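You operate a simulated robot arm through the tools that you are given. There is no shell and no other tool. Be economical: measure what you need, move in short steps, check, and stop when the job is done.

You are at the controls of a simulated two-armed robot. One attempt, no reset.

Task
Raise and prop the leaf, wipe it clean, lift the pot onto it.
Fine: prop out before you wipe; sticky stain off with the orange cloth, cloth back in its place; both hands on the pot. What is to be rubbed or washed off counts as gone when no trace of it is left.
Where things are to end (x, y in the base frame): grey pot within 100 mm of [970, 160].

It is judged by the outcome, as a careful person would: the job done as asked, and still so three seconds after it is handed in. It fails if anything else is knocked over, pushed out of place, dropped, spilled or broken. Flat cloth is picked up by pressing the open fingertips on it (5 to 10 N) and closing them slowly along it; thin cloth reads only 2 to 8 mm in the jaws.

Robot
Two 7-joint arms with two-finger parallel grippers on one trunk, on a base that drives. Base frame: it is fixed to the floor where the robot stands at the start and does not move with it; the origin is under the middle of the robot, x ahead of it, y to its left, z up. Lengths are in mm, angles in rad, forces in N, time in s.
The left shoulder is at the start at [70, 134, 1076], the right one opposite. With the tool pointing down near the work surface each hand reaches from about 100 to 640 mm from the robot's upright axis, wherever it stands, measured 20 degrees to its own side. Places, roughly: cart leaf [900, 100, 700]; leaf prop [500, 200, 800]; top of the leaf [900, 100, 700]. Payload 1.57 kg a hand.
Tool frame (each hand has its own): the origin (TCP) lies between the finger pads and is the grasp point; the fingertips stand 30 mm ahead of it; z points along the fingers, y is the line along which they close. Largest opening 80 mm; finger width 17, thickness 12; the body of the gripper, 40 by 82 mm, starts 80 mm behind the TCP.
Orientation is that of the tool frame in the base frame, as a unit quaternion [w, x, y, z]. With the fingers straight down and closing along the base's y, the tool's x points along the base's -x, its y along +y and its z along -z.

Tools
- The arms move only by the tool step_arm. It takes "left_plan", "right_plan" or both (then of equal length, played together; a hand with none holds still); each is a list of rows, each a list of 7 numbers: the shift along the tool's x, y, z in units of 50 mm (1.0 is 50 mm), then the turn, a rotation vector about the tool's x, y, z in units of 8 degrees (1.0 is 8 degrees), then the closure in counts, from 0 (fully open) to 255 (shut). In form: [[dx, dy, dz, rx, ry, rz, claw], ...]. A call has 1 to 8 rows; each row shifts and turns the commanded pose from where the row before left it, along the tool's axes as they then stand. A call with a number of a shift or a turn outside -1 to 1 is refused whole. A row lasts 0.2 s, in which the tool goes at most 50 mm and 0.15 rad; a call with a longer step from one row to the next is refused whole, and so is a gripper value outside its range. A pose out of reach is approached as far as the arm can. The call stops where the force on the tool passes 40 N (or 10 N more than at its start, if that is more) or the arm is blocked; 0.2 s more then pass. Each finger travels about 153 mm/s and halts on what it meets, pressing with about 40 N; the grip force reading is that of the motor and also rises with nothing between the fingers. The clock runs only during rows and for 0.2 s after the last one: add rows that do not move to give the fingers time. The reply holds the time, the measured pose of the TCP, the force on the tool along the base axes, the opening and the grip force, in the units named above and with some noise, with the torque about the TCP (base axes, N m) and any sound that the robot's microphone picked up, and new pictures: "pictures" is both (left out), scene, wrist or none (wrist: the cameras of the hands that moved).
- Cameras (640 x 400 px; columns grow to the right, rows downward): "scene" is now at [135.7, -4.5, 1296.8]; the picture's right is [-0.04, -1.00, 0.00], its down [-0.66, 0.03, -0.75] and it looks along [0.75, -0.03, -0.66] (base axes); focal length 238 px, centre (320, 200). "left" rides on the left gripper at [72, 7, -122] in its tool frame; the picture's right is [-0.09, 1.00, 0.00], its down [-0.84, -0.08, -0.54] and it looks along [-0.54, -0.05, 0.84] (tool axes); focal length 238 px, centre (320, 200). "right" rides on the right gripper at [72, -7, -122] in its tool frame; the picture's right is [0.09, 1.00, 0.00], its down [-0.84, 0.08, -0.54] and it looks along [-0.54, 0.05, 0.84] (tool axes); focal length 238 px, centre (320, 200).
- move_column(by): slides the trunk up (or, below 0, down) by that many mm; the arms and the scene camera ride with it, the base frame stays. It gives what a move gives, with no picture.
- drive_base(legs): drives the robot by 1 to 6 legs, each [ahead, left, turn to the left] in mm, mm and rad, along the robot's own axes; the way and the turn of a leg run together, so that a leg with both is an arc; at most 1500 mm and 3.142 rad a leg. The arms and the cameras ride along, it lands a little off, and it stops where it bumps. It gives what a move gives, and a new picture of the scene camera.
- head_to(pan, tilt): turns the head with the scene camera to pan (to the left, within 1.501 rad either way) and tilt (down, from -0.506 to 1.204), counted from straight ahead of the robot. It gives what a move gives, and a new picture of the scene camera.
- probe_pixels(camera, pixels): there is no depth. For up to 12 entries [column, row, z] of the newest picture of that camera ("zoom" is the newest enlarged one), the place [x, y] in the base frame at which the ray of that pixel passes the height z, good to about 3 mm. It takes no simulated time.
- enlarge(camera, box): a new picture of the part [left, top, right, bottom] of that camera's present view, enlarged. It takes no simulated time.
- job_done(): hands the job in; it is judged then, once.

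Go step by step. Measure first, check grasps and placings, and put right what went wrong. The budget is 80 turns and 260 pictures, counting those below and the enlarged ones. Unless the task says otherwise, let go and move clear before handing in.

The tools are called after ">>>" as name(argument=value, ...) on one line, values as JSON. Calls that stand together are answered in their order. step_arm: Moves the arms, as the interface text tells. Its arguments: {"type":"object","properties":{"left_plan":{"type":"array","items":{"type":"array","items":{"type":"number"}}},"right_plan":{"type":"array","items":{"type":"array","items":{"type":"number"}}},"pictures":{"type":"string","enum":["both","scene","wrist","none"]}},"required":[]} The other tools are called the same way: move_column (by) slides the trunk up or down; drive_base (legs) drives the base; head_to (pan, tilt) turns the head that bears the scene camera; probe_pixels (camera, pixels) gives the place at which the rays of pixels pass given heights; enlarge (camera, box) takes an enlarged picture of a part of a camera's view; job_done () hands the job in.

At the start:

```text
clock: 0.0
left_ee_pos: [475.9, 252.6, 1069.3]
left_orientation: [0.0, 0.0, 1.0, 0.0]
left_force: [-0.1, 0.3, -0.6]
left_wrist_torque: [0.02, 0.0, 0.0]
left_width: 80.0
left_gripper_force: 0.0
right_ee_pos: [442.7, -156.3, 1130.2]
right_orientation: [0.0, 0.0, 1.0, 0.0]
right_force: [0.1, 0.8, -0.4]
right_wrist_torque: [-0.03, 0.03, 0.02]
right_width: 80.2
right_gripper_force: 0.1
trunk travel left (down, up): [-650.0, 290.0]
robot x, y, heading: [-1.4, 2.3, 0.003]
head pan, tilt: [-0.044, 0.717]
```

scene: 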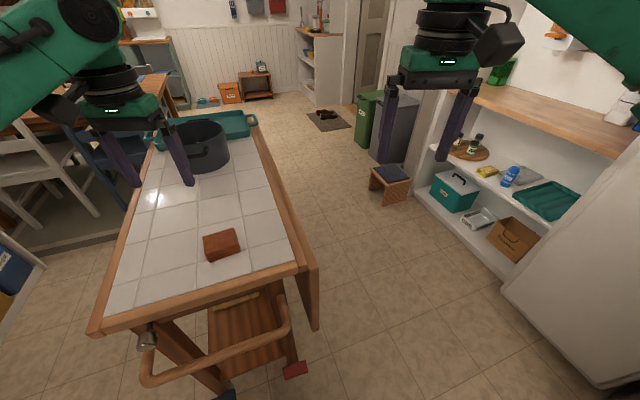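
right: 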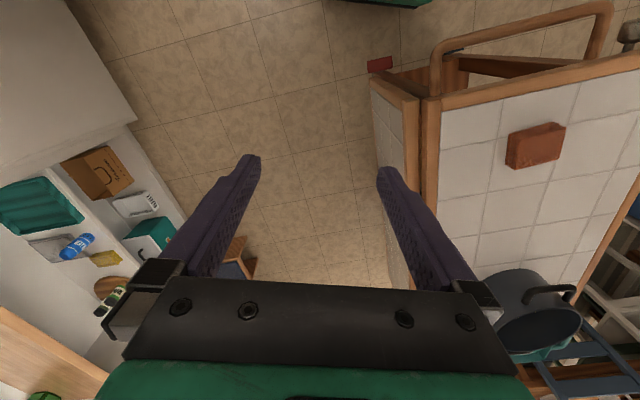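
left: 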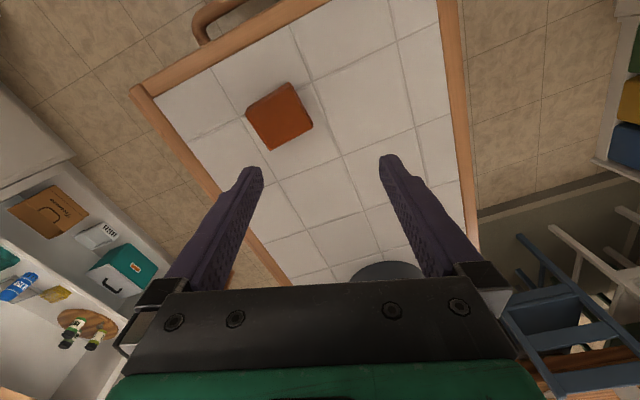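

The pictures show a tiled cart with a hanging leaf on its right side (around 310,270), a pot near (200,145) and a brown block at (222,245). I'll enlarge details to find the prop, the cloth and the stain.

>>> enlarge(camera="scene", box=[80, 220, 340, 400])

>>> enlarge(camera="scene", box=[100, 60, 340, 220])

>>> enlarge(camera="right", box=[340, 0, 640, 200])

>>> probe_pixels(camera="scene", pixels=[[90, 335, 860], [300, 270, 860], [318, 265, 860], [250, 122, 860], [222, 258, 860], [200, 165, 860], [148, 340, 800], [295, 370, 500], [318, 328, 600]])

```text
2.22 times, centred on (210, 310) of scene
```

zoom: 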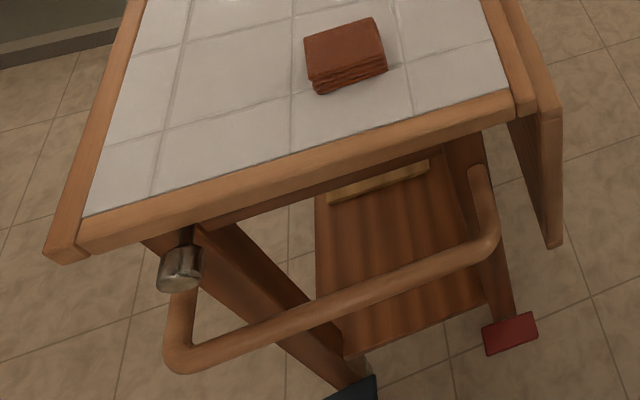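

```text
2.50 times, centred on (220, 140) of scene
```

zoom: 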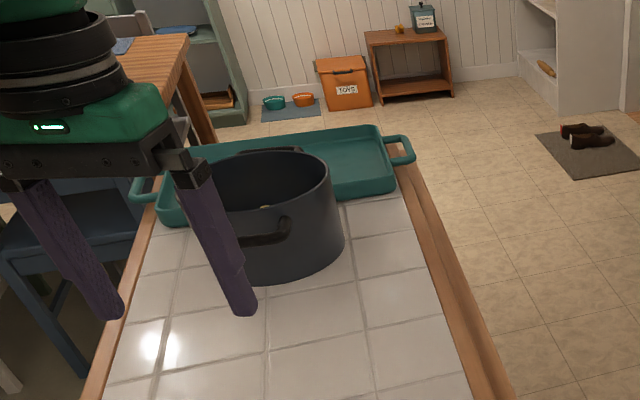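

```text
2.00 times, centred on (490, 100) of right
```

zoom: 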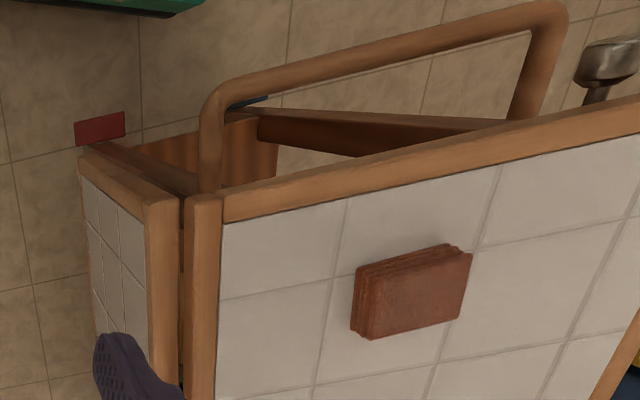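

```text
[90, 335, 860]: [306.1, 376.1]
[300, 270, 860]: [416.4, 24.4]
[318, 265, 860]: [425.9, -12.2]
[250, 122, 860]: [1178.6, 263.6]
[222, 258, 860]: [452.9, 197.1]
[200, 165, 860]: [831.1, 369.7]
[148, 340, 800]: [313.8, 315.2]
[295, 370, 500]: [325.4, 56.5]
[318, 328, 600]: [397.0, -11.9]
```

The block at (222,245) is a folded orange-brown cloth, and there is a metal knob at (148,340) under the near end, probably the prop's. I'll look around the near end and down to the right for aisle space.

>>> head_to(pan=-0.6, tilt=0.8)

>>> head_to(pan=0.4, tilt=1.15)

```text
clock: 1.0
left_ee_pos: [476.1, 255.2, 1069.7]
left_orientation: [0.0, 0.0, 1.0, -0.001]
left_force: [0.8, -0.3, 0.3]
left_wrist_torque: [0.01, -0.02, 0.03]
left_width: 80.0
left_gripper_force: 0.1
right_ee_pos: [443.4, -156.1, 1129.7]
right_orientation: [0.0, 0.0, 1.0, -0.001]
right_force: [0.4, -0.2, -0.4]
right_wrist_torque: [0.04, -0.03, 0.01]
right_width: 79.9
right_gripper_force: 0.0
trunk travel left (down, up): [-650.0, 290.0]
robot x, y, heading: [-2.6, -1.5, 0.001]
head pan, tilt: [-0.6, 0.799]
```

scene: 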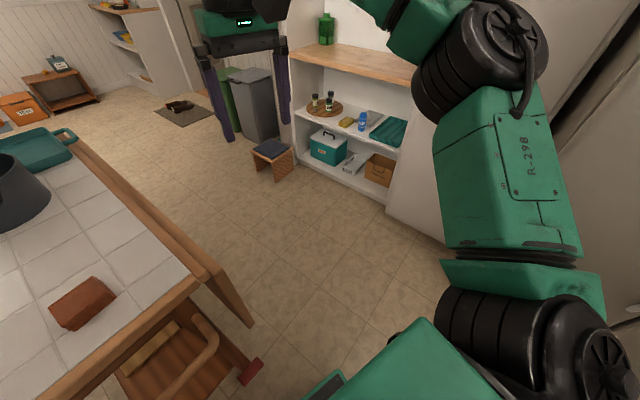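

```text
clock: 2.2
left_ee_pos: [474.9, 253.0, 1069.9]
left_orientation: [0.0, 0.0, 1.0, 0.0]
left_force: [0.4, 0.0, -1.2]
left_wrist_torque: [0.02, 0.0, 0.01]
left_width: 80.2
left_gripper_force: 0.0
right_ee_pos: [444.7, -155.9, 1129.3]
right_orientation: [0.0, 0.0, 1.0, -0.001]
right_force: [-0.8, -0.9, 0.0]
right_wrist_torque: [-0.01, 0.02, 0.02]
right_width: 80.1
right_gripper_force: 0.0
trunk travel left (down, up): [-650.0, 290.0]
robot x, y, heading: [-2.1, 2.9, 0.001]
head pan, tilt: [0.4, 1.15]
```

scene: 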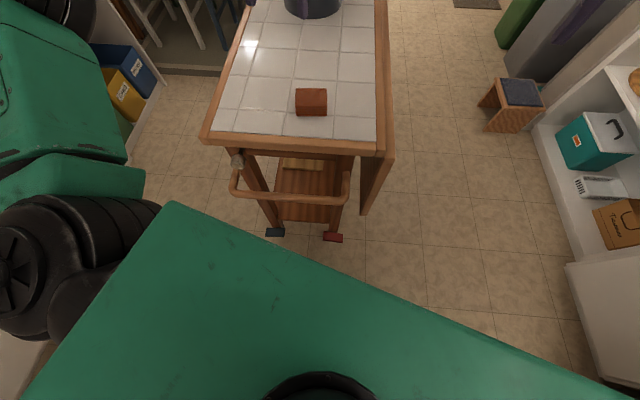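

The aisle to the right is open. I'll enlarge the knob and the shelf under the cart, which shows a wooden bar near (302,163).

>>> enlarge(camera="scene", box=[200, 120, 400, 245])

>>> probe_pixels(camera="scene", pixels=[[202, 140, 860], [377, 152, 860], [393, 152, 860], [310, 115, 860], [240, 160, 800], [302, 163, 800], [380, 10, 860], [490, 130, 0], [590, 265, 0], [275, 232, 100], [333, 238, 100]])

>>> drive_base(legs=[[0, -600, 0]])

```text
3.20 times, centred on (300, 182) of scene
```

zoom: 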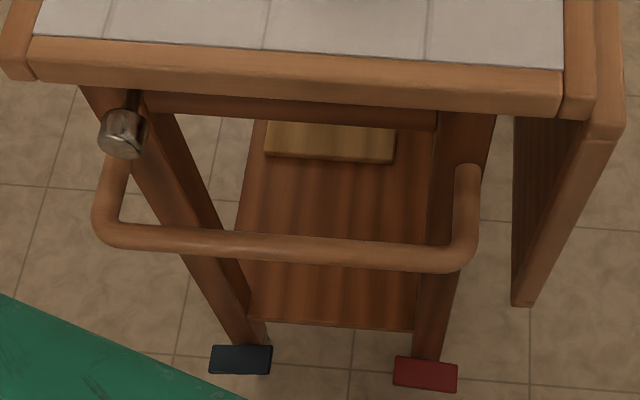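

```text
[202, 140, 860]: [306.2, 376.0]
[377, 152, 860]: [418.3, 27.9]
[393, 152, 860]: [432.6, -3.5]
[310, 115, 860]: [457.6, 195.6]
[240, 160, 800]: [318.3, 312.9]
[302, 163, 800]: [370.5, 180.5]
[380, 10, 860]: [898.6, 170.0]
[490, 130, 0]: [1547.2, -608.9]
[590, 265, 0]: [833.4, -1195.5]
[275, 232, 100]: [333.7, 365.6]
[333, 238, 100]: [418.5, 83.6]
```

```text
clock: 5.6
left_ee_pos: [475.5, -332.3, 1070.4]
left_orientation: [0.0, 0.0, 1.0, -0.001]
left_force: [-0.5, -0.3, -0.3]
left_wrist_torque: [-0.01, 0.02, -0.01]
left_width: 79.9
left_gripper_force: 0.2
right_ee_pos: [442.5, -742.4, 1128.8]
right_orientation: [0.0, -0.001, 1.0, 0.0]
right_force: [-0.2, 0.3, -0.1]
right_wrist_torque: [0.01, -0.06, -0.01]
right_width: 80.1
right_gripper_force: 0.0
trunk travel left (down, up): [-650.0, 290.0]
robot x, y, heading: [5.3, -585.5, -0.001]
head pan, tilt: [0.4, 1.15]
```

scene: 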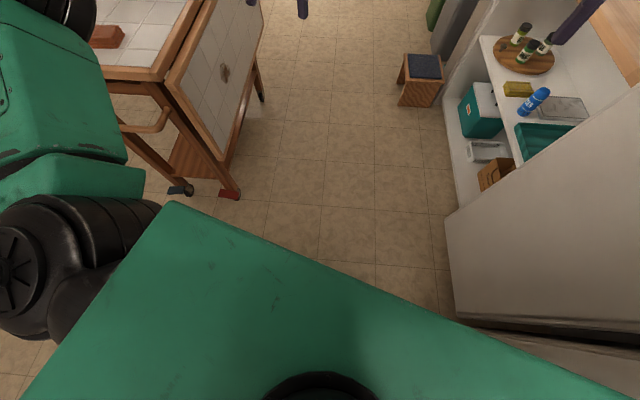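

Now I see the hanging leaf with a brown stain at (225,72). I'll drive down the aisle and face the leaf's outer side.

>>> drive_base(legs=[[950, 0, 0], [0, 0, 1.86]])

>>> head_to(pan=0, tilt=0.8)

```text
clock: 15.0
left_ee_pos: [541.0, -214.7, 1070.1]
left_orientation: [0.0, 0.812, -0.584, 0.0]
left_force: [-0.2, 0.4, 0.0]
left_wrist_torque: [0.03, 0.02, 0.01]
left_width: 80.3
left_gripper_force: 0.0
right_ee_pos: [938.1, -114.9, 1130.0]
right_orientation: [0.0, 0.811, -0.585, 0.0]
right_force: [0.7, -1.0, 0.6]
right_wrist_torque: [0.01, -0.06, -0.02]
right_width: 80.1
right_gripper_force: 0.1
trunk travel left (down, up): [-650.0, 290.0]
robot x, y, heading: [932.2, -583.0, 1.894]
head pan, tilt: [0.4, 1.15]
```

scene: 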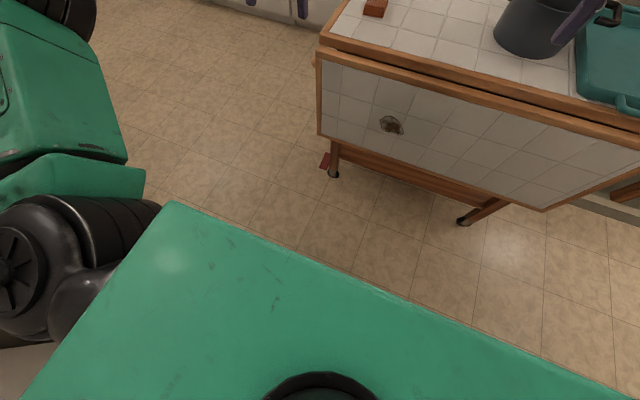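

```text
clock: 15.9
left_ee_pos: [539.4, -215.0, 1069.7]
left_orientation: [0.0, 0.811, -0.585, 0.0]
left_force: [-0.5, -0.1, -0.5]
left_wrist_torque: [0.0, 0.0, 0.02]
left_width: 80.1
left_gripper_force: 0.0
right_ee_pos: [939.2, -114.9, 1129.0]
right_orientation: [0.0, 0.812, -0.584, 0.0]
right_force: [0.6, -1.2, -1.1]
right_wrist_torque: [0.04, 0.01, -0.02]
right_width: 79.7
right_gripper_force: 0.1
trunk travel left (down, up): [-650.0, 290.0]
robot x, y, heading: [929.8, -583.4, 1.892]
head pan, tilt: [0.0, 0.799]
```

scene: 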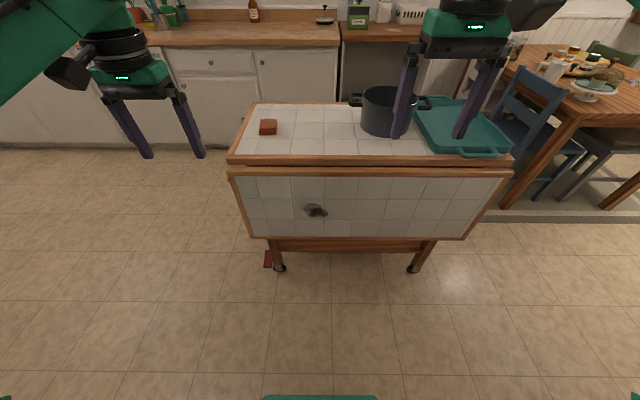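

A clear side view: the leaf's top edge row ~170, bottom edge ~238, stain at (316,210). I'll measure and enlarge.

>>> enlarge(camera="scene", box=[215, 90, 525, 280])

>>> probe_pixels(camera="scene", pixels=[[228, 163, 860], [513, 160, 860], [228, 172, 850], [513, 173, 850], [247, 237, 600], [470, 240, 600], [247, 237, 560], [470, 240, 560], [268, 133, 860], [383, 135, 860], [347, 104, 960], [430, 104, 960]])

```text
2.06 times, centred on (370, 185) of scene
```

zoom: 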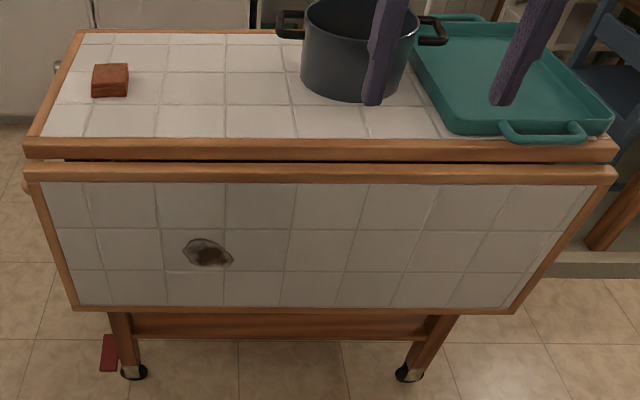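

```text
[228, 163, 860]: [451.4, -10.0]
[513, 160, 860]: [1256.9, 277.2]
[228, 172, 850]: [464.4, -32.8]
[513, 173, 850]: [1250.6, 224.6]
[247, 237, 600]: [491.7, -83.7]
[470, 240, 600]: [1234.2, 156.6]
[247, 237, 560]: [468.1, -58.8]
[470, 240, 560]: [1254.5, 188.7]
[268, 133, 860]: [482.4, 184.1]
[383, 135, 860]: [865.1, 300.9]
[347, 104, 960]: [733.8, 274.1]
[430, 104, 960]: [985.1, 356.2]
```

The leaf is about 830 long and 300 deep, with its bottom near z 555. I need to see the prop mechanism from the near end and underneath, so first I check the floor toward -x for room to stand there.

>>> head_to(pan=1.2, tilt=0.5)

```text
clock: 17.3
left_ee_pos: [539.7, -215.2, 1070.1]
left_orientation: [0.0, 0.811, -0.585, 0.0]
left_force: [0.1, -1.0, -0.4]
left_wrist_torque: [-0.02, 0.0, -0.02]
left_width: 80.0
left_gripper_force: 0.0
right_ee_pos: [938.3, -115.5, 1128.9]
right_orientation: [0.0, 0.811, -0.585, 0.0]
right_force: [0.0, -0.5, -0.2]
right_wrist_torque: [-0.02, 0.0, 0.02]
right_width: 79.9
right_gripper_force: 0.1
trunk travel left (down, up): [-650.0, 290.0]
robot x, y, heading: [932.5, -583.6, 1.895]
head pan, tilt: [1.201, 0.499]
```

scene: 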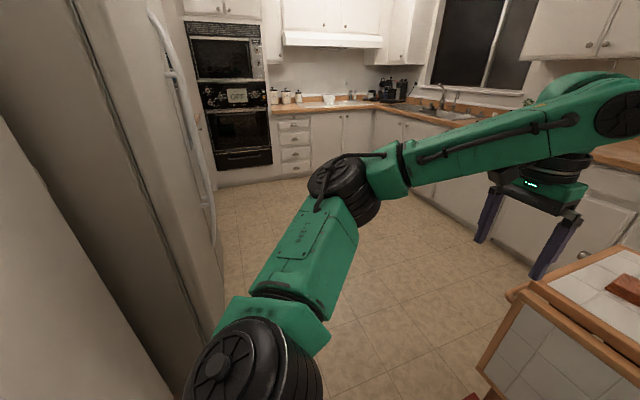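

There is open kitchen floor toward -x. I'll drive to the near end of the cart, facing along it.

>>> drive_base(legs=[[0, 0, -1.585], [-1250, 0, 0], [0, 920, 0]])

>>> move_column(by=-600)

>>> head_to(pan=0, tilt=-0.05)

```text
clock: 24.8
left_ee_pos: [619.9, -319.2, 1077.8]
left_orientation: [0.016, -0.26, 0.966, -0.004]
left_force: [-0.8, 0.0, 0.5]
left_wrist_torque: [-0.02, 0.01, -0.01]
left_width: 80.1
left_gripper_force: 0.1
right_ee_pos: [791.8, -699.0, 1141.1]
right_orientation: [0.017, -0.242, 0.97, 0.002]
right_force: [-0.6, 0.6, 0.1]
right_wrist_torque: [-0.02, 0.01, 0.02]
right_width: 79.9
right_gripper_force: 0.1
trunk travel left (down, up): [-650.0, 290.0]
robot x, y, heading: [357.0, -767.2, 0.501]
head pan, tilt: [1.201, 0.499]
stopped in leg 2: the robot was blocked; the commanded pose is now the measured one
```

scene: 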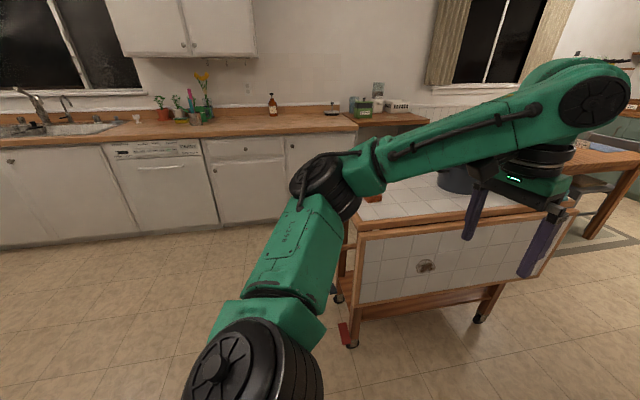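

```text
refused: -600 is not a number from -400 to 400
```

```text
clock: 26.2
left_ee_pos: [622.2, -318.8, 1077.4]
left_orientation: [0.013, -0.259, 0.966, -0.006]
left_force: [-0.6, -0.5, -0.6]
left_wrist_torque: [-0.02, 0.01, -0.01]
left_width: 79.8
left_gripper_force: 0.1
right_ee_pos: [793.1, -700.1, 1142.8]
right_orientation: [0.017, -0.241, 0.97, 0.003]
right_force: [0.0, 0.1, 0.3]
right_wrist_torque: [-0.01, 0.02, 0.01]
right_width: 80.1
right_gripper_force: 0.1
trunk travel left (down, up): [-650.0, 290.0]
robot x, y, heading: [355.2, -770.9, 0.5]
head pan, tilt: [0.0, -0.051]
```

scene: 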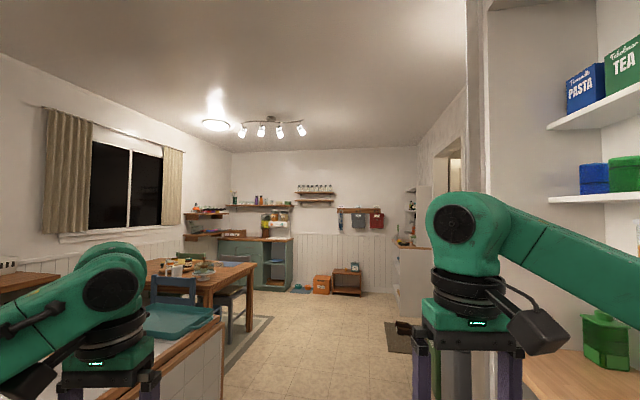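

The drive bumped (fridge corner, on my right-rear) and ended at heading 0.5; the cart looks undisturbed. I'll slide left away from it, straighten, then move diagonally to the near end.

>>> drive_base(legs=[[0, 200, 0], [0, 0, -0.19], [-556, 725, 0]])

>>> move_column(by=-300)

>>> head_to(pan=0, tilt=0.3)

```text
clock: 32.9
left_ee_pos: [-125.5, 316.8, 1083.2]
left_orientation: [0.016, -0.169, 0.986, 0.0]
left_force: [-0.2, 0.6, 0.1]
left_wrist_torque: [0.0, 0.03, 0.0]
left_width: 79.8
left_gripper_force: 0.1
right_ee_pos: [-24.5, -89.1, 1144.5]
right_orientation: [0.019, -0.151, 0.988, 0.007]
right_force: [0.8, -0.3, 1.0]
right_wrist_torque: [-0.01, -0.01, -0.03]
right_width: 80.2
right_gripper_force: 0.2
trunk travel left (down, up): [-650.0, 290.0]
robot x, y, heading: [-466.0, -69.8, 0.315]
head pan, tilt: [0.0, -0.051]
```

scene: 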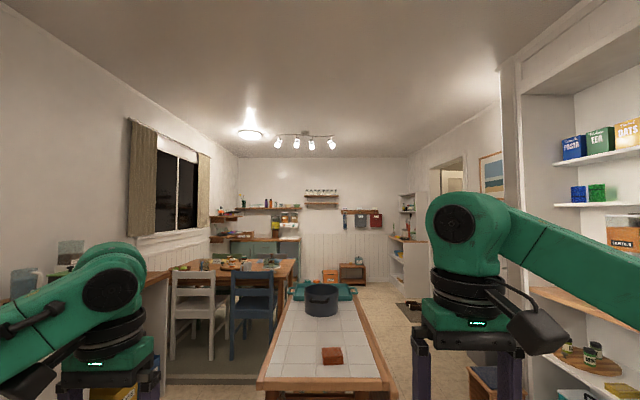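

```text
clock: 35.9
left_ee_pos: [-124.6, 317.3, 783.7]
left_orientation: [0.017, -0.17, 0.985, 0.001]
left_force: [0.3, 0.2, -0.7]
left_wrist_torque: [0.02, 0.02, 0.01]
left_width: 80.0
left_gripper_force: 0.1
right_ee_pos: [-25.7, -89.2, 843.3]
right_orientation: [0.019, -0.15, 0.988, 0.007]
right_force: [-0.5, 0.2, -0.4]
right_wrist_torque: [-0.01, -0.02, 0.02]
right_width: 80.1
right_gripper_force: 0.0
trunk travel left (down, up): [-350.0, 590.0]
robot x, y, heading: [-466.6, -66.1, 0.313]
head pan, tilt: [0.0, -0.051]
```

```text
clock: 36.7
left_ee_pos: [-125.0, 317.1, 782.4]
left_orientation: [0.016, -0.169, 0.985, 0.0]
left_force: [0.5, 0.8, 1.0]
left_wrist_torque: [-0.01, -0.04, -0.02]
left_width: 79.9
left_gripper_force: 0.1
right_ee_pos: [-25.7, -90.2, 844.7]
right_orientation: [0.02, -0.15, 0.988, 0.008]
right_force: [-0.5, 0.1, 0.0]
right_wrist_torque: [0.0, -0.02, 0.0]
right_width: 79.8
right_gripper_force: 0.1
trunk travel left (down, up): [-350.0, 590.0]
robot x, y, heading: [-465.6, -66.5, 0.32]
head pan, tilt: [0.0, 0.3]
```

scene: 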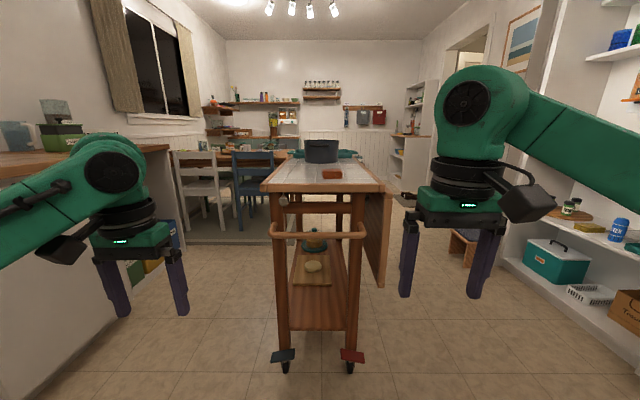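

The cart's end is in view with the knob at (284,200); the lower shelf carries some items. I'll go lower to see the underside.

>>> move_column(by=-300)

>>> head_to(pan=0, tilt=0.0)

>>> enlarge(camera="scene", box=[240, 120, 420, 240])

```text
clock: 39.7
left_ee_pos: [-123.9, 316.2, 481.5]
left_orientation: [0.017, -0.17, 0.985, 0.0]
left_force: [-0.2, 0.3, 0.4]
left_wrist_torque: [0.02, 0.01, -0.01]
left_width: 80.0
left_gripper_force: 0.1
right_ee_pos: [-26.6, -89.6, 544.3]
right_orientation: [0.021, -0.15, 0.988, 0.008]
right_force: [0.4, 0.5, 0.4]
right_wrist_torque: [-0.02, 0.01, -0.03]
right_width: 80.0
right_gripper_force: 0.0
trunk travel left (down, up): [-50.0, 890.0]
robot x, y, heading: [-465.6, -66.7, 0.322]
head pan, tilt: [0.0, 0.3]
```

```text
clock: 40.5
left_ee_pos: [-125.1, 317.4, 483.3]
left_orientation: [0.016, -0.169, 0.985, 0.0]
left_force: [0.2, 0.4, 0.9]
left_wrist_torque: [0.0, 0.0, 0.0]
left_width: 80.1
left_gripper_force: 0.0
right_ee_pos: [-25.6, -89.1, 545.5]
right_orientation: [0.02, -0.151, 0.988, 0.008]
right_force: [0.5, -0.5, 0.1]
right_wrist_torque: [0.02, 0.0, 0.01]
right_width: 80.0
right_gripper_force: 0.0
trunk travel left (down, up): [-50.0, 890.0]
robot x, y, heading: [-462.8, -68.4, 0.319]
head pan, tilt: [0.0, 0.0]
```

scene: 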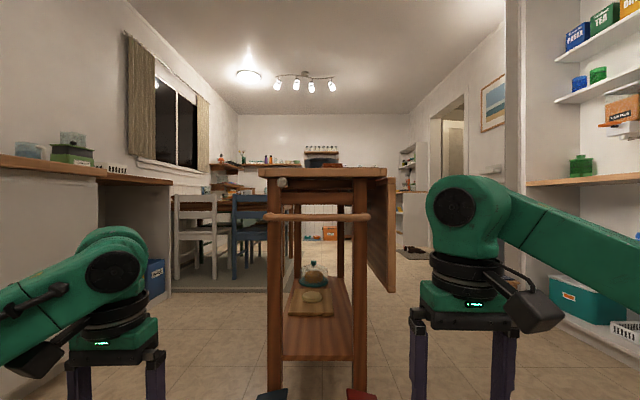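

```text
3.33 times, centred on (330, 180) of scene
```

zoom: 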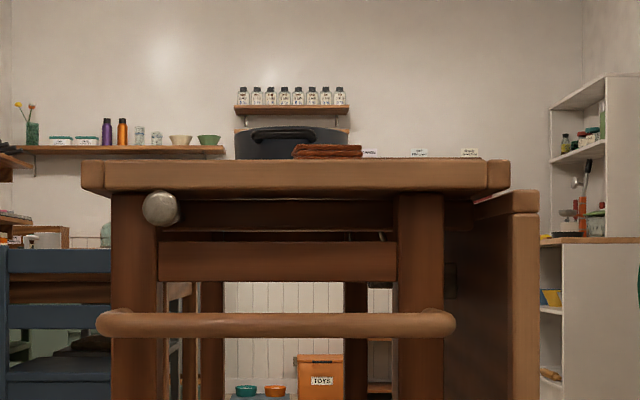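

The knob at zoom (160,208) sits in a slot between top and rail, with a dark bar behind it. I'll go lower and closer, looking up.

>>> drive_base(legs=[[230, 0, 0]])

>>> move_column(by=-50)

>>> head_to(pan=0, tilt=-0.25)

>>> enlarge(camera="scene", box=[220, 140, 460, 290])

```text
clock: 42.2
left_ee_pos: [91.1, 393.1, 483.8]
left_orientation: [0.016, -0.174, 0.985, 0.001]
left_force: [0.2, -0.6, 0.2]
left_wrist_torque: [-0.01, 0.01, -0.04]
left_width: 80.0
left_gripper_force: 0.0
right_ee_pos: [193.0, -11.7, 545.1]
right_orientation: [0.019, -0.155, 0.988, 0.008]
right_force: [-0.2, -1.1, 0.7]
right_wrist_torque: [0.02, 0.0, 0.03]
right_width: 80.1
right_gripper_force: 0.0
trunk travel left (down, up): [-50.0, 890.0]
robot x, y, heading: [-246.1, 1.3, 0.327]
head pan, tilt: [0.0, 0.0]
```

scene: 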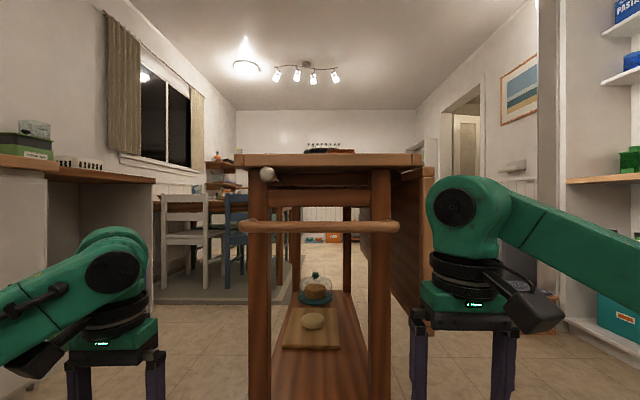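

```text
clock: 43.2
left_ee_pos: [90.3, 393.6, 432.8]
left_orientation: [0.017, -0.173, 0.985, 0.0]
left_force: [0.0, -0.6, 0.3]
left_wrist_torque: [-0.04, -0.01, 0.01]
left_width: 80.1
left_gripper_force: 0.1
right_ee_pos: [193.1, -11.2, 494.6]
right_orientation: [0.019, -0.155, 0.988, 0.008]
right_force: [0.8, 0.5, 0.2]
right_wrist_torque: [-0.02, 0.03, 0.01]
right_width: 80.1
right_gripper_force: 0.1
trunk travel left (down, up): [0.0, 940.0]
robot x, y, heading: [-247.6, 9.7, 0.33]
head pan, tilt: [0.0, 0.0]
```

```text
clock: 43.9
left_ee_pos: [89.2, 393.8, 432.7]
left_orientation: [0.017, -0.173, 0.985, 0.0]
left_force: [0.0, 0.2, 0.2]
left_wrist_torque: [-0.01, 0.0, 0.01]
left_width: 80.1
left_gripper_force: 0.1
right_ee_pos: [193.3, -12.1, 494.4]
right_orientation: [0.02, -0.155, 0.988, 0.007]
right_force: [0.5, -0.7, 0.1]
right_wrist_torque: [-0.02, 0.02, 0.02]
right_width: 80.0
right_gripper_force: 0.1
trunk travel left (down, up): [0.0, 940.0]
robot x, y, heading: [-248.6, 4.3, 0.333]
head pan, tilt: [0.0, -0.25]
```

scene: 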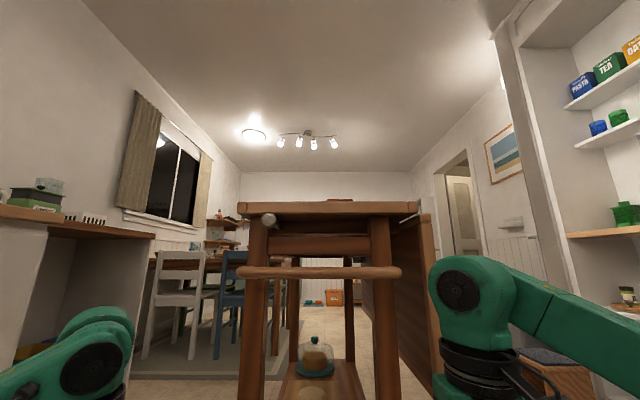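

```text
2.67 times, centred on (340, 215) of scene
```

zoom: 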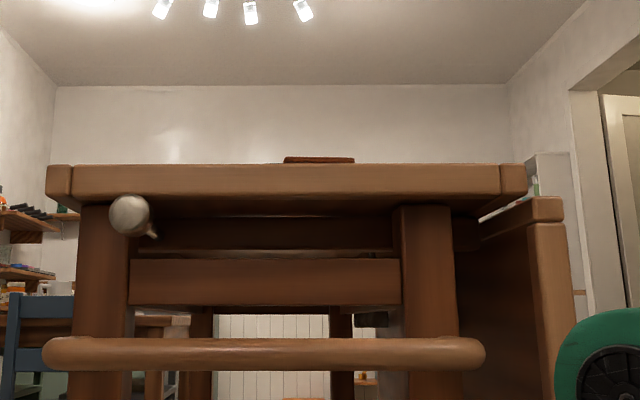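

The bar behind the knob crosses under the top and its end sticks past the right leg (zoom 465,235), so the knob slides right to push the prop out. I'll triangulate the knob and leaf corner.

>>> probe_pixels(camera="zoom", pixels=[[129, 216, 790], [129, 216, 810], [129, 216, 830], [47, 165, 860], [47, 165, 850], [525, 165, 860], [547, 198, 830], [547, 198, 850], [480, 250, 800], [455, 250, 800], [402, 206, 830], [400, 260, 780]])

>>> head_to(pan=-0.15, tilt=0.1)

```text
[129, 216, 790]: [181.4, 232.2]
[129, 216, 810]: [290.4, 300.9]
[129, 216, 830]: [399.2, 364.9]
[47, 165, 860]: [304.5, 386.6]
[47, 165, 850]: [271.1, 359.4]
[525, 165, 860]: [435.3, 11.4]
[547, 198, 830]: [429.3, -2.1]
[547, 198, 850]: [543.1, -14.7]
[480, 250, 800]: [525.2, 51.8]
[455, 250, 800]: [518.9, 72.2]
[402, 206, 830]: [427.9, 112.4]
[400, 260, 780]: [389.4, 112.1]
```

```text
clock: 44.8
left_ee_pos: [90.7, 393.7, 432.2]
left_orientation: [0.016, -0.174, 0.985, 0.0]
left_force: [0.8, 0.6, -0.3]
left_wrist_torque: [-0.01, 0.01, 0.01]
left_width: 80.1
left_gripper_force: 0.2
right_ee_pos: [193.9, -12.0, 494.3]
right_orientation: [0.02, -0.156, 0.987, 0.008]
right_force: [-0.3, 0.5, -0.2]
right_wrist_torque: [0.03, 0.0, -0.01]
right_width: 80.0
right_gripper_force: 0.0
trunk travel left (down, up): [0.0, 940.0]
robot x, y, heading: [-247.2, 4.7, 0.331]
head pan, tilt: [-0.15, 0.099]
```

scene: 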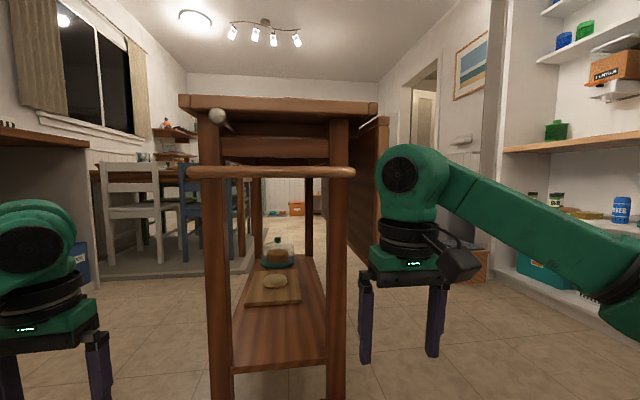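

The knob is at about (306,306,813), in front of the end frame, and the leaf hangs about 2–40 mm outside the top's edge with a ~55 mm gap behind it to the leg. I'll shift right, raise the trunk, and turn both hands to point forward.

>>> drive_base(legs=[[0, -140, 0]])

>>> move_column(by=390)

>>> step_arm(left_plan=[[0, 0, 0, 0, -1, 0, 255], [0, 0, 0, 0, -1, 0, 255], [0, 0, 0, 0, -1, 0, 255], [0, 0, 0, 0, -1, 0, 255], [0, 0, 0, 0, -1, 0, 255], [0, 0, 0, 0, -1, 0, 255]], right_plan=[[0, 0, 0, 0, -1, 0, 255], [0, 0, 0, 0, -1, 0, 255], [0, 0, 0, 0, -1, 0, 255], [0, 0, 0, 0, -1, 0, 255], [0, 0, 0, 0, -1, 0, 255], [0, 0, 0, 0, -1, 0, 255]], pictures="none")

>>> step_arm(left_plan=[[0, 0, 0, 0, -1, 0, 255], [0, 0, 0, 0, -1, 0, 255], [0, 0, 0, 0, -1, 0, 255], [0, 0, 0, 0, -1, 0, 255], [0, 0, 0, 0, -1, 0, 255], [0, 0, 0, 0, 0, 0, 255]], right_plan=[[0, 0, 0, 0, -1, 0, 255], [0, 0, 0, 0, -1, 0, 255], [0, 0, 0, 0, -1, 0, 255], [0, 0, 0, 0, -1, 0, 255], [0, 0, 0, 0, -1, 0, 255], [0, 0, 0, 0, 0, 0, 255]], pictures="both")

```text
clock: 46.1
left_ee_pos: [134.5, 265.3, 432.6]
left_orientation: [0.017, -0.175, 0.984, -0.001]
left_force: [0.1, 0.5, 0.0]
left_wrist_torque: [-0.02, 0.0, -0.01]
left_width: 80.3
left_gripper_force: 0.1
right_ee_pos: [236.8, -140.5, 494.0]
right_orientation: [0.02, -0.156, 0.988, 0.008]
right_force: [-1.2, 1.0, -0.6]
right_wrist_torque: [0.04, 0.02, 0.02]
right_width: 80.1
right_gripper_force: 0.1
trunk travel left (down, up): [0.0, 940.0]
robot x, y, heading: [-205.2, -120.6, 0.336]
head pan, tilt: [-0.15, 0.099]
```

scene: 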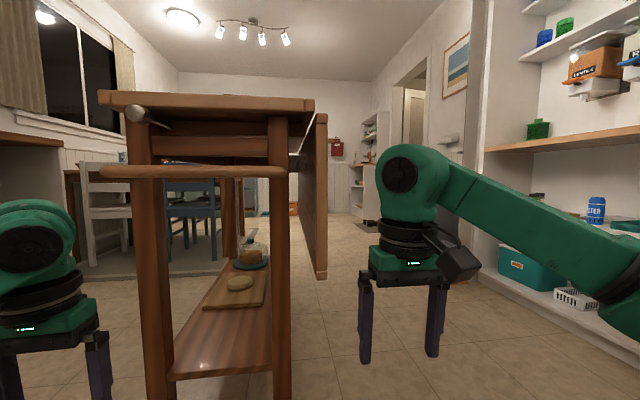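

```text
clock: 49.8
left_ee_pos: [134.9, 264.3, 823.2]
left_orientation: [0.018, -0.175, 0.984, 0.0]
left_force: [0.5, -0.2, 0.8]
left_wrist_torque: [-0.01, -0.01, -0.01]
left_width: 79.9
left_gripper_force: 0.0
right_ee_pos: [237.4, -139.4, 883.9]
right_orientation: [0.019, -0.155, 0.988, 0.008]
right_force: [0.6, 0.2, 0.8]
right_wrist_torque: [0.01, 0.01, -0.03]
right_width: 80.1
right_gripper_force: 0.0
trunk travel left (down, up): [-390.0, 550.0]
robot x, y, heading: [-202.7, -123.5, 0.328]
head pan, tilt: [-0.15, 0.099]
```

```text
clock: 51.2
left_ee_pos: [134.5, 264.4, 823.4]
left_orientation: [0.385, -0.162, 0.906, 0.066]
left_force: [-0.8, 0.4, 0.9]
left_wrist_torque: [0.02, 0.01, -0.01]
left_width: 0.0
left_gripper_force: 21.3
left hand out of reach, approached as far as the arm can: row 6
right_ee_pos: [236.2, -140.2, 883.1]
right_orientation: [0.42, -0.14, 0.894, 0.071]
right_force: [0.4, 0.2, 0.1]
right_wrist_torque: [0.0, -0.02, 0.0]
right_width: 0.0
right_gripper_force: 21.5
trunk travel left (down, up): [-390.0, 550.0]
robot x, y, heading: [-205.1, -122.6, 0.326]
head pan, tilt: [-0.15, 0.099]
```

```text
clock: 52.6
left_ee_pos: [175.2, 298.4, 850.9]
left_orientation: [0.564, -0.145, 0.807, 0.098]
left_force: [-0.6, -0.3, 0.6]
left_wrist_torque: [-0.03, 0.0, 0.0]
left_width: 0.2
left_gripper_force: 21.4
left hand out of reach, approached as far as the arm can: row 1, 2, 3, 4, 5
right_ee_pos: [234.9, -128.2, 891.3]
right_orientation: [0.635, -0.134, 0.754, 0.103]
right_force: [-0.4, -0.2, 0.1]
right_wrist_torque: [-0.03, 0.01, 0.04]
right_width: 0.0
right_gripper_force: 20.9
right hand out of reach, approached as far as the arm can: row 4, 5
trunk travel left (down, up): [-390.0, 550.0]
robot x, y, heading: [-205.2, -120.7, 0.329]
head pan, tilt: [-0.15, 0.099]
```

scene: 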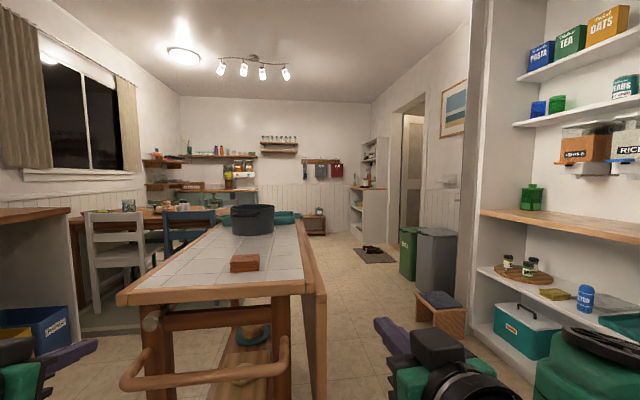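
right: 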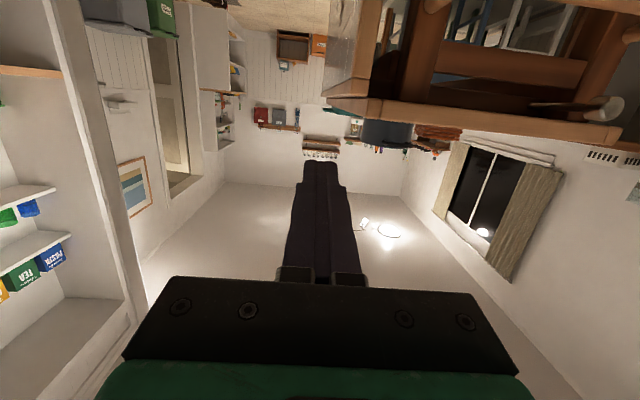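
left: 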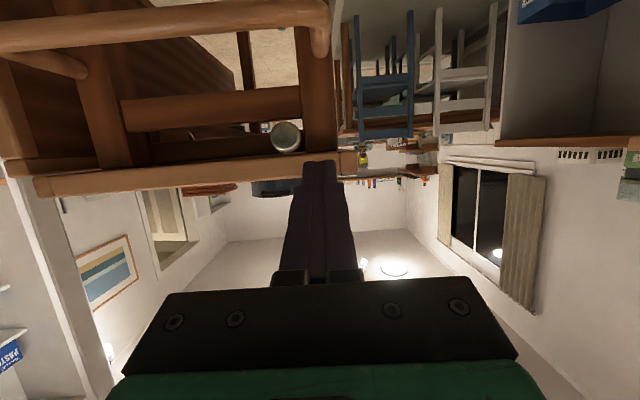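

The right hand points forward well. The left will do better pointing down just outside the table end beside the knob, so I turn it back, and drive forward a little to bring both targets into comfortable reach.

>>> drive_base(legs=[[90, -40, -0.005]])

>>> step_arm(left_plan=[[0, 0, 0, 0, 1, 0, 255], [0, 0, 0, 0, 1, 0, 255], [0, 0, 0, 0, 1, 0, 255], [0, 0, 0, 0, 1, 0, 255], [0, 0, 0, 0, 1, 0, 255], [0, 0, 0, 0, 1, 0, 255], [0, 0, 0, 0, 1, 0, 255], [0, 0, 0, 0, 1, 0, 255]], pictures="none")

>>> step_arm(left_plan=[[0, 0, 0, 0, 1, 0, 255], [0, 0, 0, 0, 1, 0, 255], [0, 0, 0, 0, 1, 0, 255], [0, 0, 0, 0, 0, 0, 255]], pictures="none")

>>> head_to(pan=-0.2, tilt=0.6)

```text
clock: 53.8
left_ee_pos: [271.4, 287.9, 849.9]
left_orientation: [0.563, -0.144, 0.808, 0.097]
left_force: [1.2, -0.5, -1.9]
left_wrist_torque: [0.01, -0.02, -0.02]
left_width: 0.0
left_gripper_force: 21.1
right_ee_pos: [331.4, -137.3, 891.0]
right_orientation: [0.635, -0.135, 0.754, 0.102]
right_force: [-0.1, 0.4, -0.4]
right_wrist_torque: [0.03, -0.01, -0.02]
right_width: 0.1
right_gripper_force: 21.4
trunk travel left (down, up): [-390.0, 550.0]
robot x, y, heading: [-108.3, -132.9, 0.329]
head pan, tilt: [-0.15, 0.099]
```

scene: 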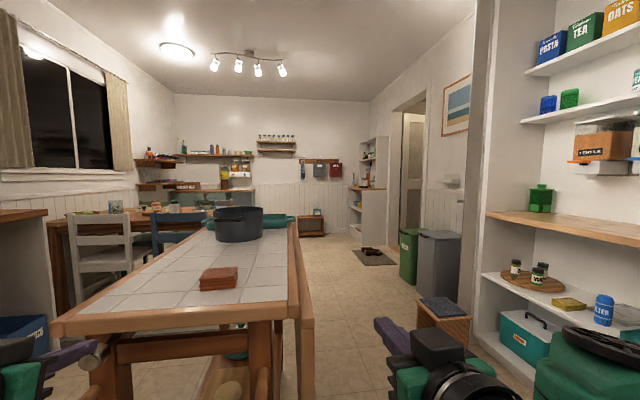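

```text
clock: 55.6
left_ee_pos: [272.0, 289.4, 851.5]
left_orientation: [0.051, -0.173, 0.984, 0.006]
left_force: [0.3, 0.6, 0.6]
left_wrist_torque: [-0.02, 0.02, -0.01]
left_width: 0.0
left_gripper_force: 21.4
right_ee_pos: [330.2, -136.8, 891.2]
right_orientation: [0.636, -0.134, 0.753, 0.102]
right_force: [-0.1, 0.0, 0.1]
right_wrist_torque: [-0.01, 0.0, 0.02]
right_width: 0.0
right_gripper_force: 21.5
trunk travel left (down, up): [-390.0, 550.0]
robot x, y, heading: [-109.9, -133.9, 0.327]
head pan, tilt: [-0.15, 0.099]
```

```text
clock: 56.6
left_ee_pos: [271.5, 289.2, 849.6]
left_orientation: [-0.086, -0.173, 0.981, -0.019]
left_force: [-0.4, -0.6, -0.1]
left_wrist_torque: [-0.02, -0.03, -0.05]
left_width: 0.2
left_gripper_force: 21.3
left hand out of reach, approached as far as the arm can: row 3
right_ee_pos: [330.9, -137.0, 892.2]
right_orientation: [0.636, -0.134, 0.753, 0.102]
right_force: [0.4, -0.8, 0.5]
right_wrist_torque: [0.02, 0.01, 0.0]
right_width: 0.0
right_gripper_force: 21.7
trunk travel left (down, up): [-390.0, 550.0]
robot x, y, heading: [-108.8, -133.4, 0.33]
head pan, tilt: [-0.15, 0.099]
```

```text
clock: 57.5
left_ee_pos: [269.8, 290.2, 849.3]
left_orientation: [-0.086, -0.172, 0.981, -0.018]
left_force: [0.5, 0.3, -0.5]
left_wrist_torque: [0.02, 0.0, -0.02]
left_width: 0.2
left_gripper_force: 21.7
right_ee_pos: [330.7, -136.8, 891.6]
right_orientation: [0.636, -0.134, 0.754, 0.101]
right_force: [-0.1, -0.4, 0.4]
right_wrist_torque: [0.02, 0.01, -0.02]
right_width: 0.1
right_gripper_force: 21.5
trunk travel left (down, up): [-390.0, 550.0]
robot x, y, heading: [-103.7, -134.3, 0.332]
head pan, tilt: [-0.201, 0.6]
```

scene: 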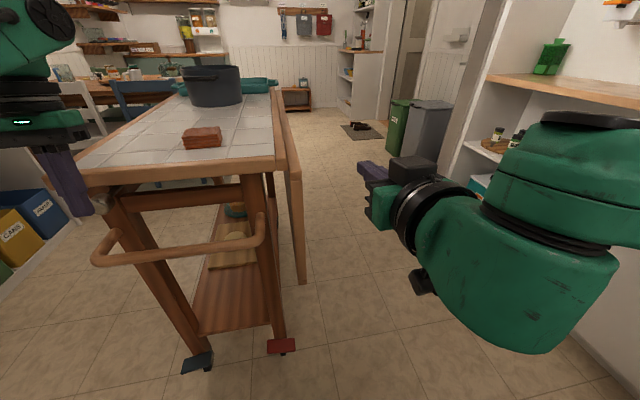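

The left hand overshot vertical by 10° and stands in front of the knob; the right is 10° short of horizontal. I'll correct both, bring the left to the knob's outer side, and the right down to z≈595 in front of the gap behind the leaf.

>>> step_arm(left_plan=[[0, 0, -0.5, 0, -1, 0, 255], [0, 0.5, 0, 0, -0.2, 0, 255], [0, 0.7, 0, 0, 0, 0, 255], [0, 0, 0, 0, 0, 0, 255], [0, 0, 0, 0, 0, 0, 255], [0, 0, 0, 0, 0, 0, 255], [0, 0, 0, 0, 0, 0, 255], [0, 0, 0, 0, 0, 0, 255]], right_plan=[[0, 0, 0, 0, -1, 0, 255], [0, 0, 0, 0, -0.25, 0, 255], [1, 0, 0, 0, 0, 0, 255], [1, 0, 0, 0, 0, 0, 255], [1, 0, 0, 0, 0, 0, 255], [1, 0, 0, 0, 0, 0, 255], [1, 0, 0, 0, 0, 0, 255], [0.9, 0, 0, 0, 0, 0, 255]], pictures="none")

>>> step_arm(right_plan=[[0, 0.9, 0, 0, 0, 0, 255], [0, 0.9, 0, 0, 0, 0, 255], [0, 0.8, 0, 0, 0, 0, 255], [0, 0, 0.8, 0, 0, 0, 255], [0, 0, 0, 0, 0, 0, 255]])

```text
clock: 59.3
left_ee_pos: [255.1, 346.8, 873.2]
left_orientation: [-0.005, -0.174, 0.985, -0.003]
left_force: [0.7, -0.4, 1.1]
left_wrist_torque: [-0.02, 0.0, 0.02]
left_width: 0.1
left_gripper_force: 21.1
right_ee_pos: [357.0, -97.3, 712.7]
right_orientation: [0.679, -0.129, 0.713, 0.112]
right_force: [0.3, 0.4, -0.4]
right_wrist_torque: [0.01, 0.0, 0.01]
right_width: 0.0
right_gripper_force: 21.7
right hand out of reach, approached as far as the arm can: row 1, 3, 4, 5, 6
trunk travel left (down, up): [-390.0, 550.0]
robot x, y, heading: [-107.2, -135.7, 0.329]
head pan, tilt: [-0.201, 0.6]
```

```text
clock: 60.5
left_ee_pos: [252.1, 347.0, 874.6]
left_orientation: [-0.003, -0.174, 0.985, -0.004]
left_force: [-1.0, -0.4, -0.5]
left_wrist_torque: [0.03, 0.01, -0.03]
left_width: 0.0
left_gripper_force: 21.3
right_ee_pos: [361.3, 30.9, 732.0]
right_orientation: [0.682, -0.092, 0.715, 0.122]
right_force: [-0.2, 0.2, -0.3]
right_wrist_torque: [-0.01, -0.02, 0.04]
right_width: 0.0
right_gripper_force: 21.3
trunk travel left (down, up): [-390.0, 550.0]
robot x, y, heading: [-106.6, -129.6, 0.331]
head pan, tilt: [-0.201, 0.6]
```

scene: 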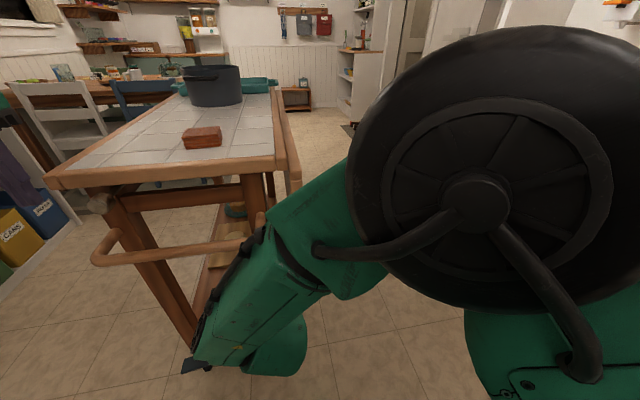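
right: 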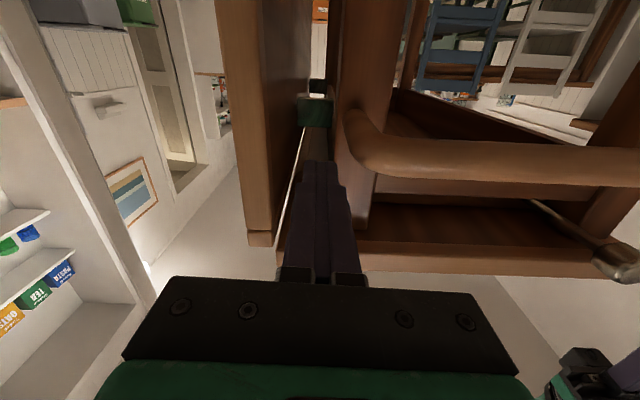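

The right hand is aligned with the gap (leaf edge at px 275, leg at px 355, fingers ~320) but only down to z 732. I'll lift the left hand, then lower the trunk so the right gets a longer lever.

>>> step_arm(left_plan=[[0, 0, -1, 0, 0, 0, 255], [0, 0, -1, 0, 0, 0, 255], [0, 0, -0.8, 0, 0, 0, 255], [0, 0, 0, 0, 0, 0, 255]], pictures="none")

>>> move_column(by=-135)

>>> step_arm(right_plan=[[0, 0, 0, 0, 0, 0, 255]])

```text
clock: 61.5
left_ee_pos: [255.5, 347.3, 909.3]
left_orientation: [-0.002, -0.175, 0.985, -0.004]
left_force: [-0.3, 0.1, 0.1]
left_wrist_torque: [-0.02, 0.01, -0.01]
left_width: 0.4
left_gripper_force: 21.1
left hand out of reach, approached as far as the arm can: row 1, 2, 3
right_ee_pos: [362.3, 28.8, 727.7]
right_orientation: [0.68, -0.092, 0.718, 0.118]
right_force: [0.3, -0.5, 0.0]
right_wrist_torque: [-0.04, 0.02, 0.01]
right_width: 0.1
right_gripper_force: 21.2
trunk travel left (down, up): [-390.0, 550.0]
robot x, y, heading: [-107.7, -136.0, 0.334]
head pan, tilt: [-0.201, 0.6]
```

```text
clock: 63.1
left_ee_pos: [254.4, 347.1, 773.7]
left_orientation: [-0.003, -0.173, 0.985, -0.003]
left_force: [0.6, -0.4, 0.5]
left_wrist_torque: [-0.02, -0.02, 0.04]
left_width: 0.0
left_gripper_force: 21.0
right_ee_pos: [361.7, 28.0, 590.6]
right_orientation: [0.678, -0.092, 0.72, 0.119]
right_force: [0.9, 0.3, -0.4]
right_wrist_torque: [0.02, 0.02, -0.01]
right_width: 0.0
right_gripper_force: 21.4
trunk travel left (down, up): [-255.0, 685.0]
robot x, y, heading: [-109.3, -131.8, 0.327]
head pan, tilt: [-0.201, 0.6]
```

```text
clock: 63.5
left_ee_pos: [255.2, 347.5, 773.5]
left_orientation: [-0.003, -0.175, 0.985, -0.003]
left_force: [0.0, -0.1, 0.3]
left_wrist_torque: [0.01, 0.03, -0.01]
left_width: 0.0
left_gripper_force: 22.1
right_ee_pos: [361.3, 29.1, 590.2]
right_orientation: [0.677, -0.092, 0.72, 0.119]
right_force: [0.3, -0.6, 0.4]
right_wrist_torque: [-0.02, 0.01, -0.01]
right_width: 0.2
right_gripper_force: 21.0
trunk travel left (down, up): [-255.0, 685.0]
robot x, y, heading: [-107.7, -129.9, 0.333]
head pan, tilt: [-0.201, 0.6]
```

scene: 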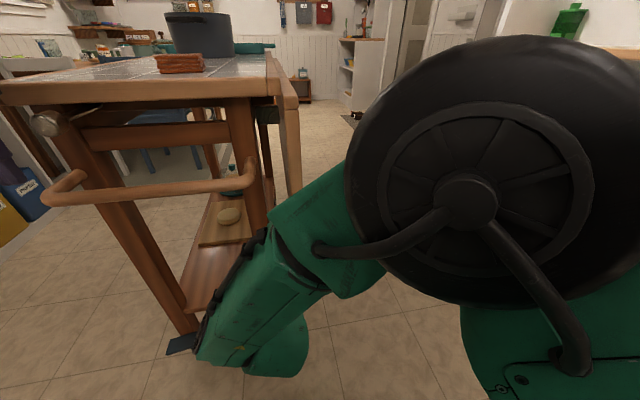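
right: 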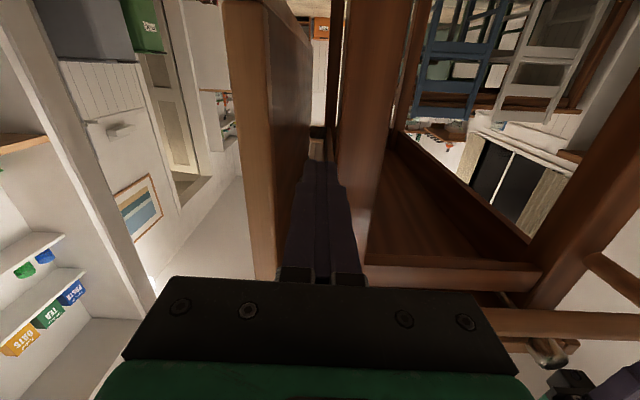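

The gap at the fingertip row spans px 268–352, centre 310, while the tool axis is at ~330, so I shift 14 mm outward and insert forward 100 mm.

>>> step_arm(right_plan=[[0, -0.28, 0, 0, 0, 0, 255], [0, 0, 0.5, 0, 0, 0, 255], [0, 0, 0.5, 0, 0, 0, 255], [0, 0, 0.5, 0, 0, 0, 255], [0, 0, 0.5, 0, 0, 0, 255], [0, 0, 0, 0, 0, 0, 255]])

```text
clock: 64.9
left_ee_pos: [255.2, 347.7, 773.4]
left_orientation: [-0.003, -0.174, 0.985, -0.003]
left_force: [0.3, -0.1, -0.7]
left_wrist_torque: [0.02, 0.02, -0.01]
left_width: 0.4
left_gripper_force: 21.5
right_ee_pos: [448.0, 57.0, 575.3]
right_orientation: [0.679, -0.131, 0.713, 0.111]
right_force: [-0.8, 0.6, -0.2]
right_wrist_torque: [0.0, -0.03, 0.02]
right_width: 0.0
right_gripper_force: 21.6
trunk travel left (down, up): [-255.0, 685.0]
robot x, y, heading: [-108.6, -132.7, 0.329]
head pan, tilt: [-0.201, 0.6]
```

scene: 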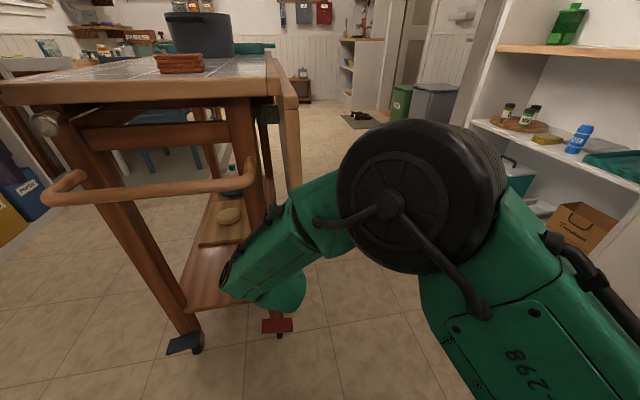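
right: 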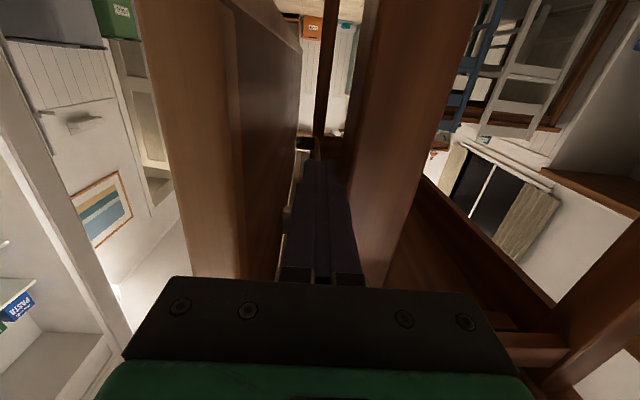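

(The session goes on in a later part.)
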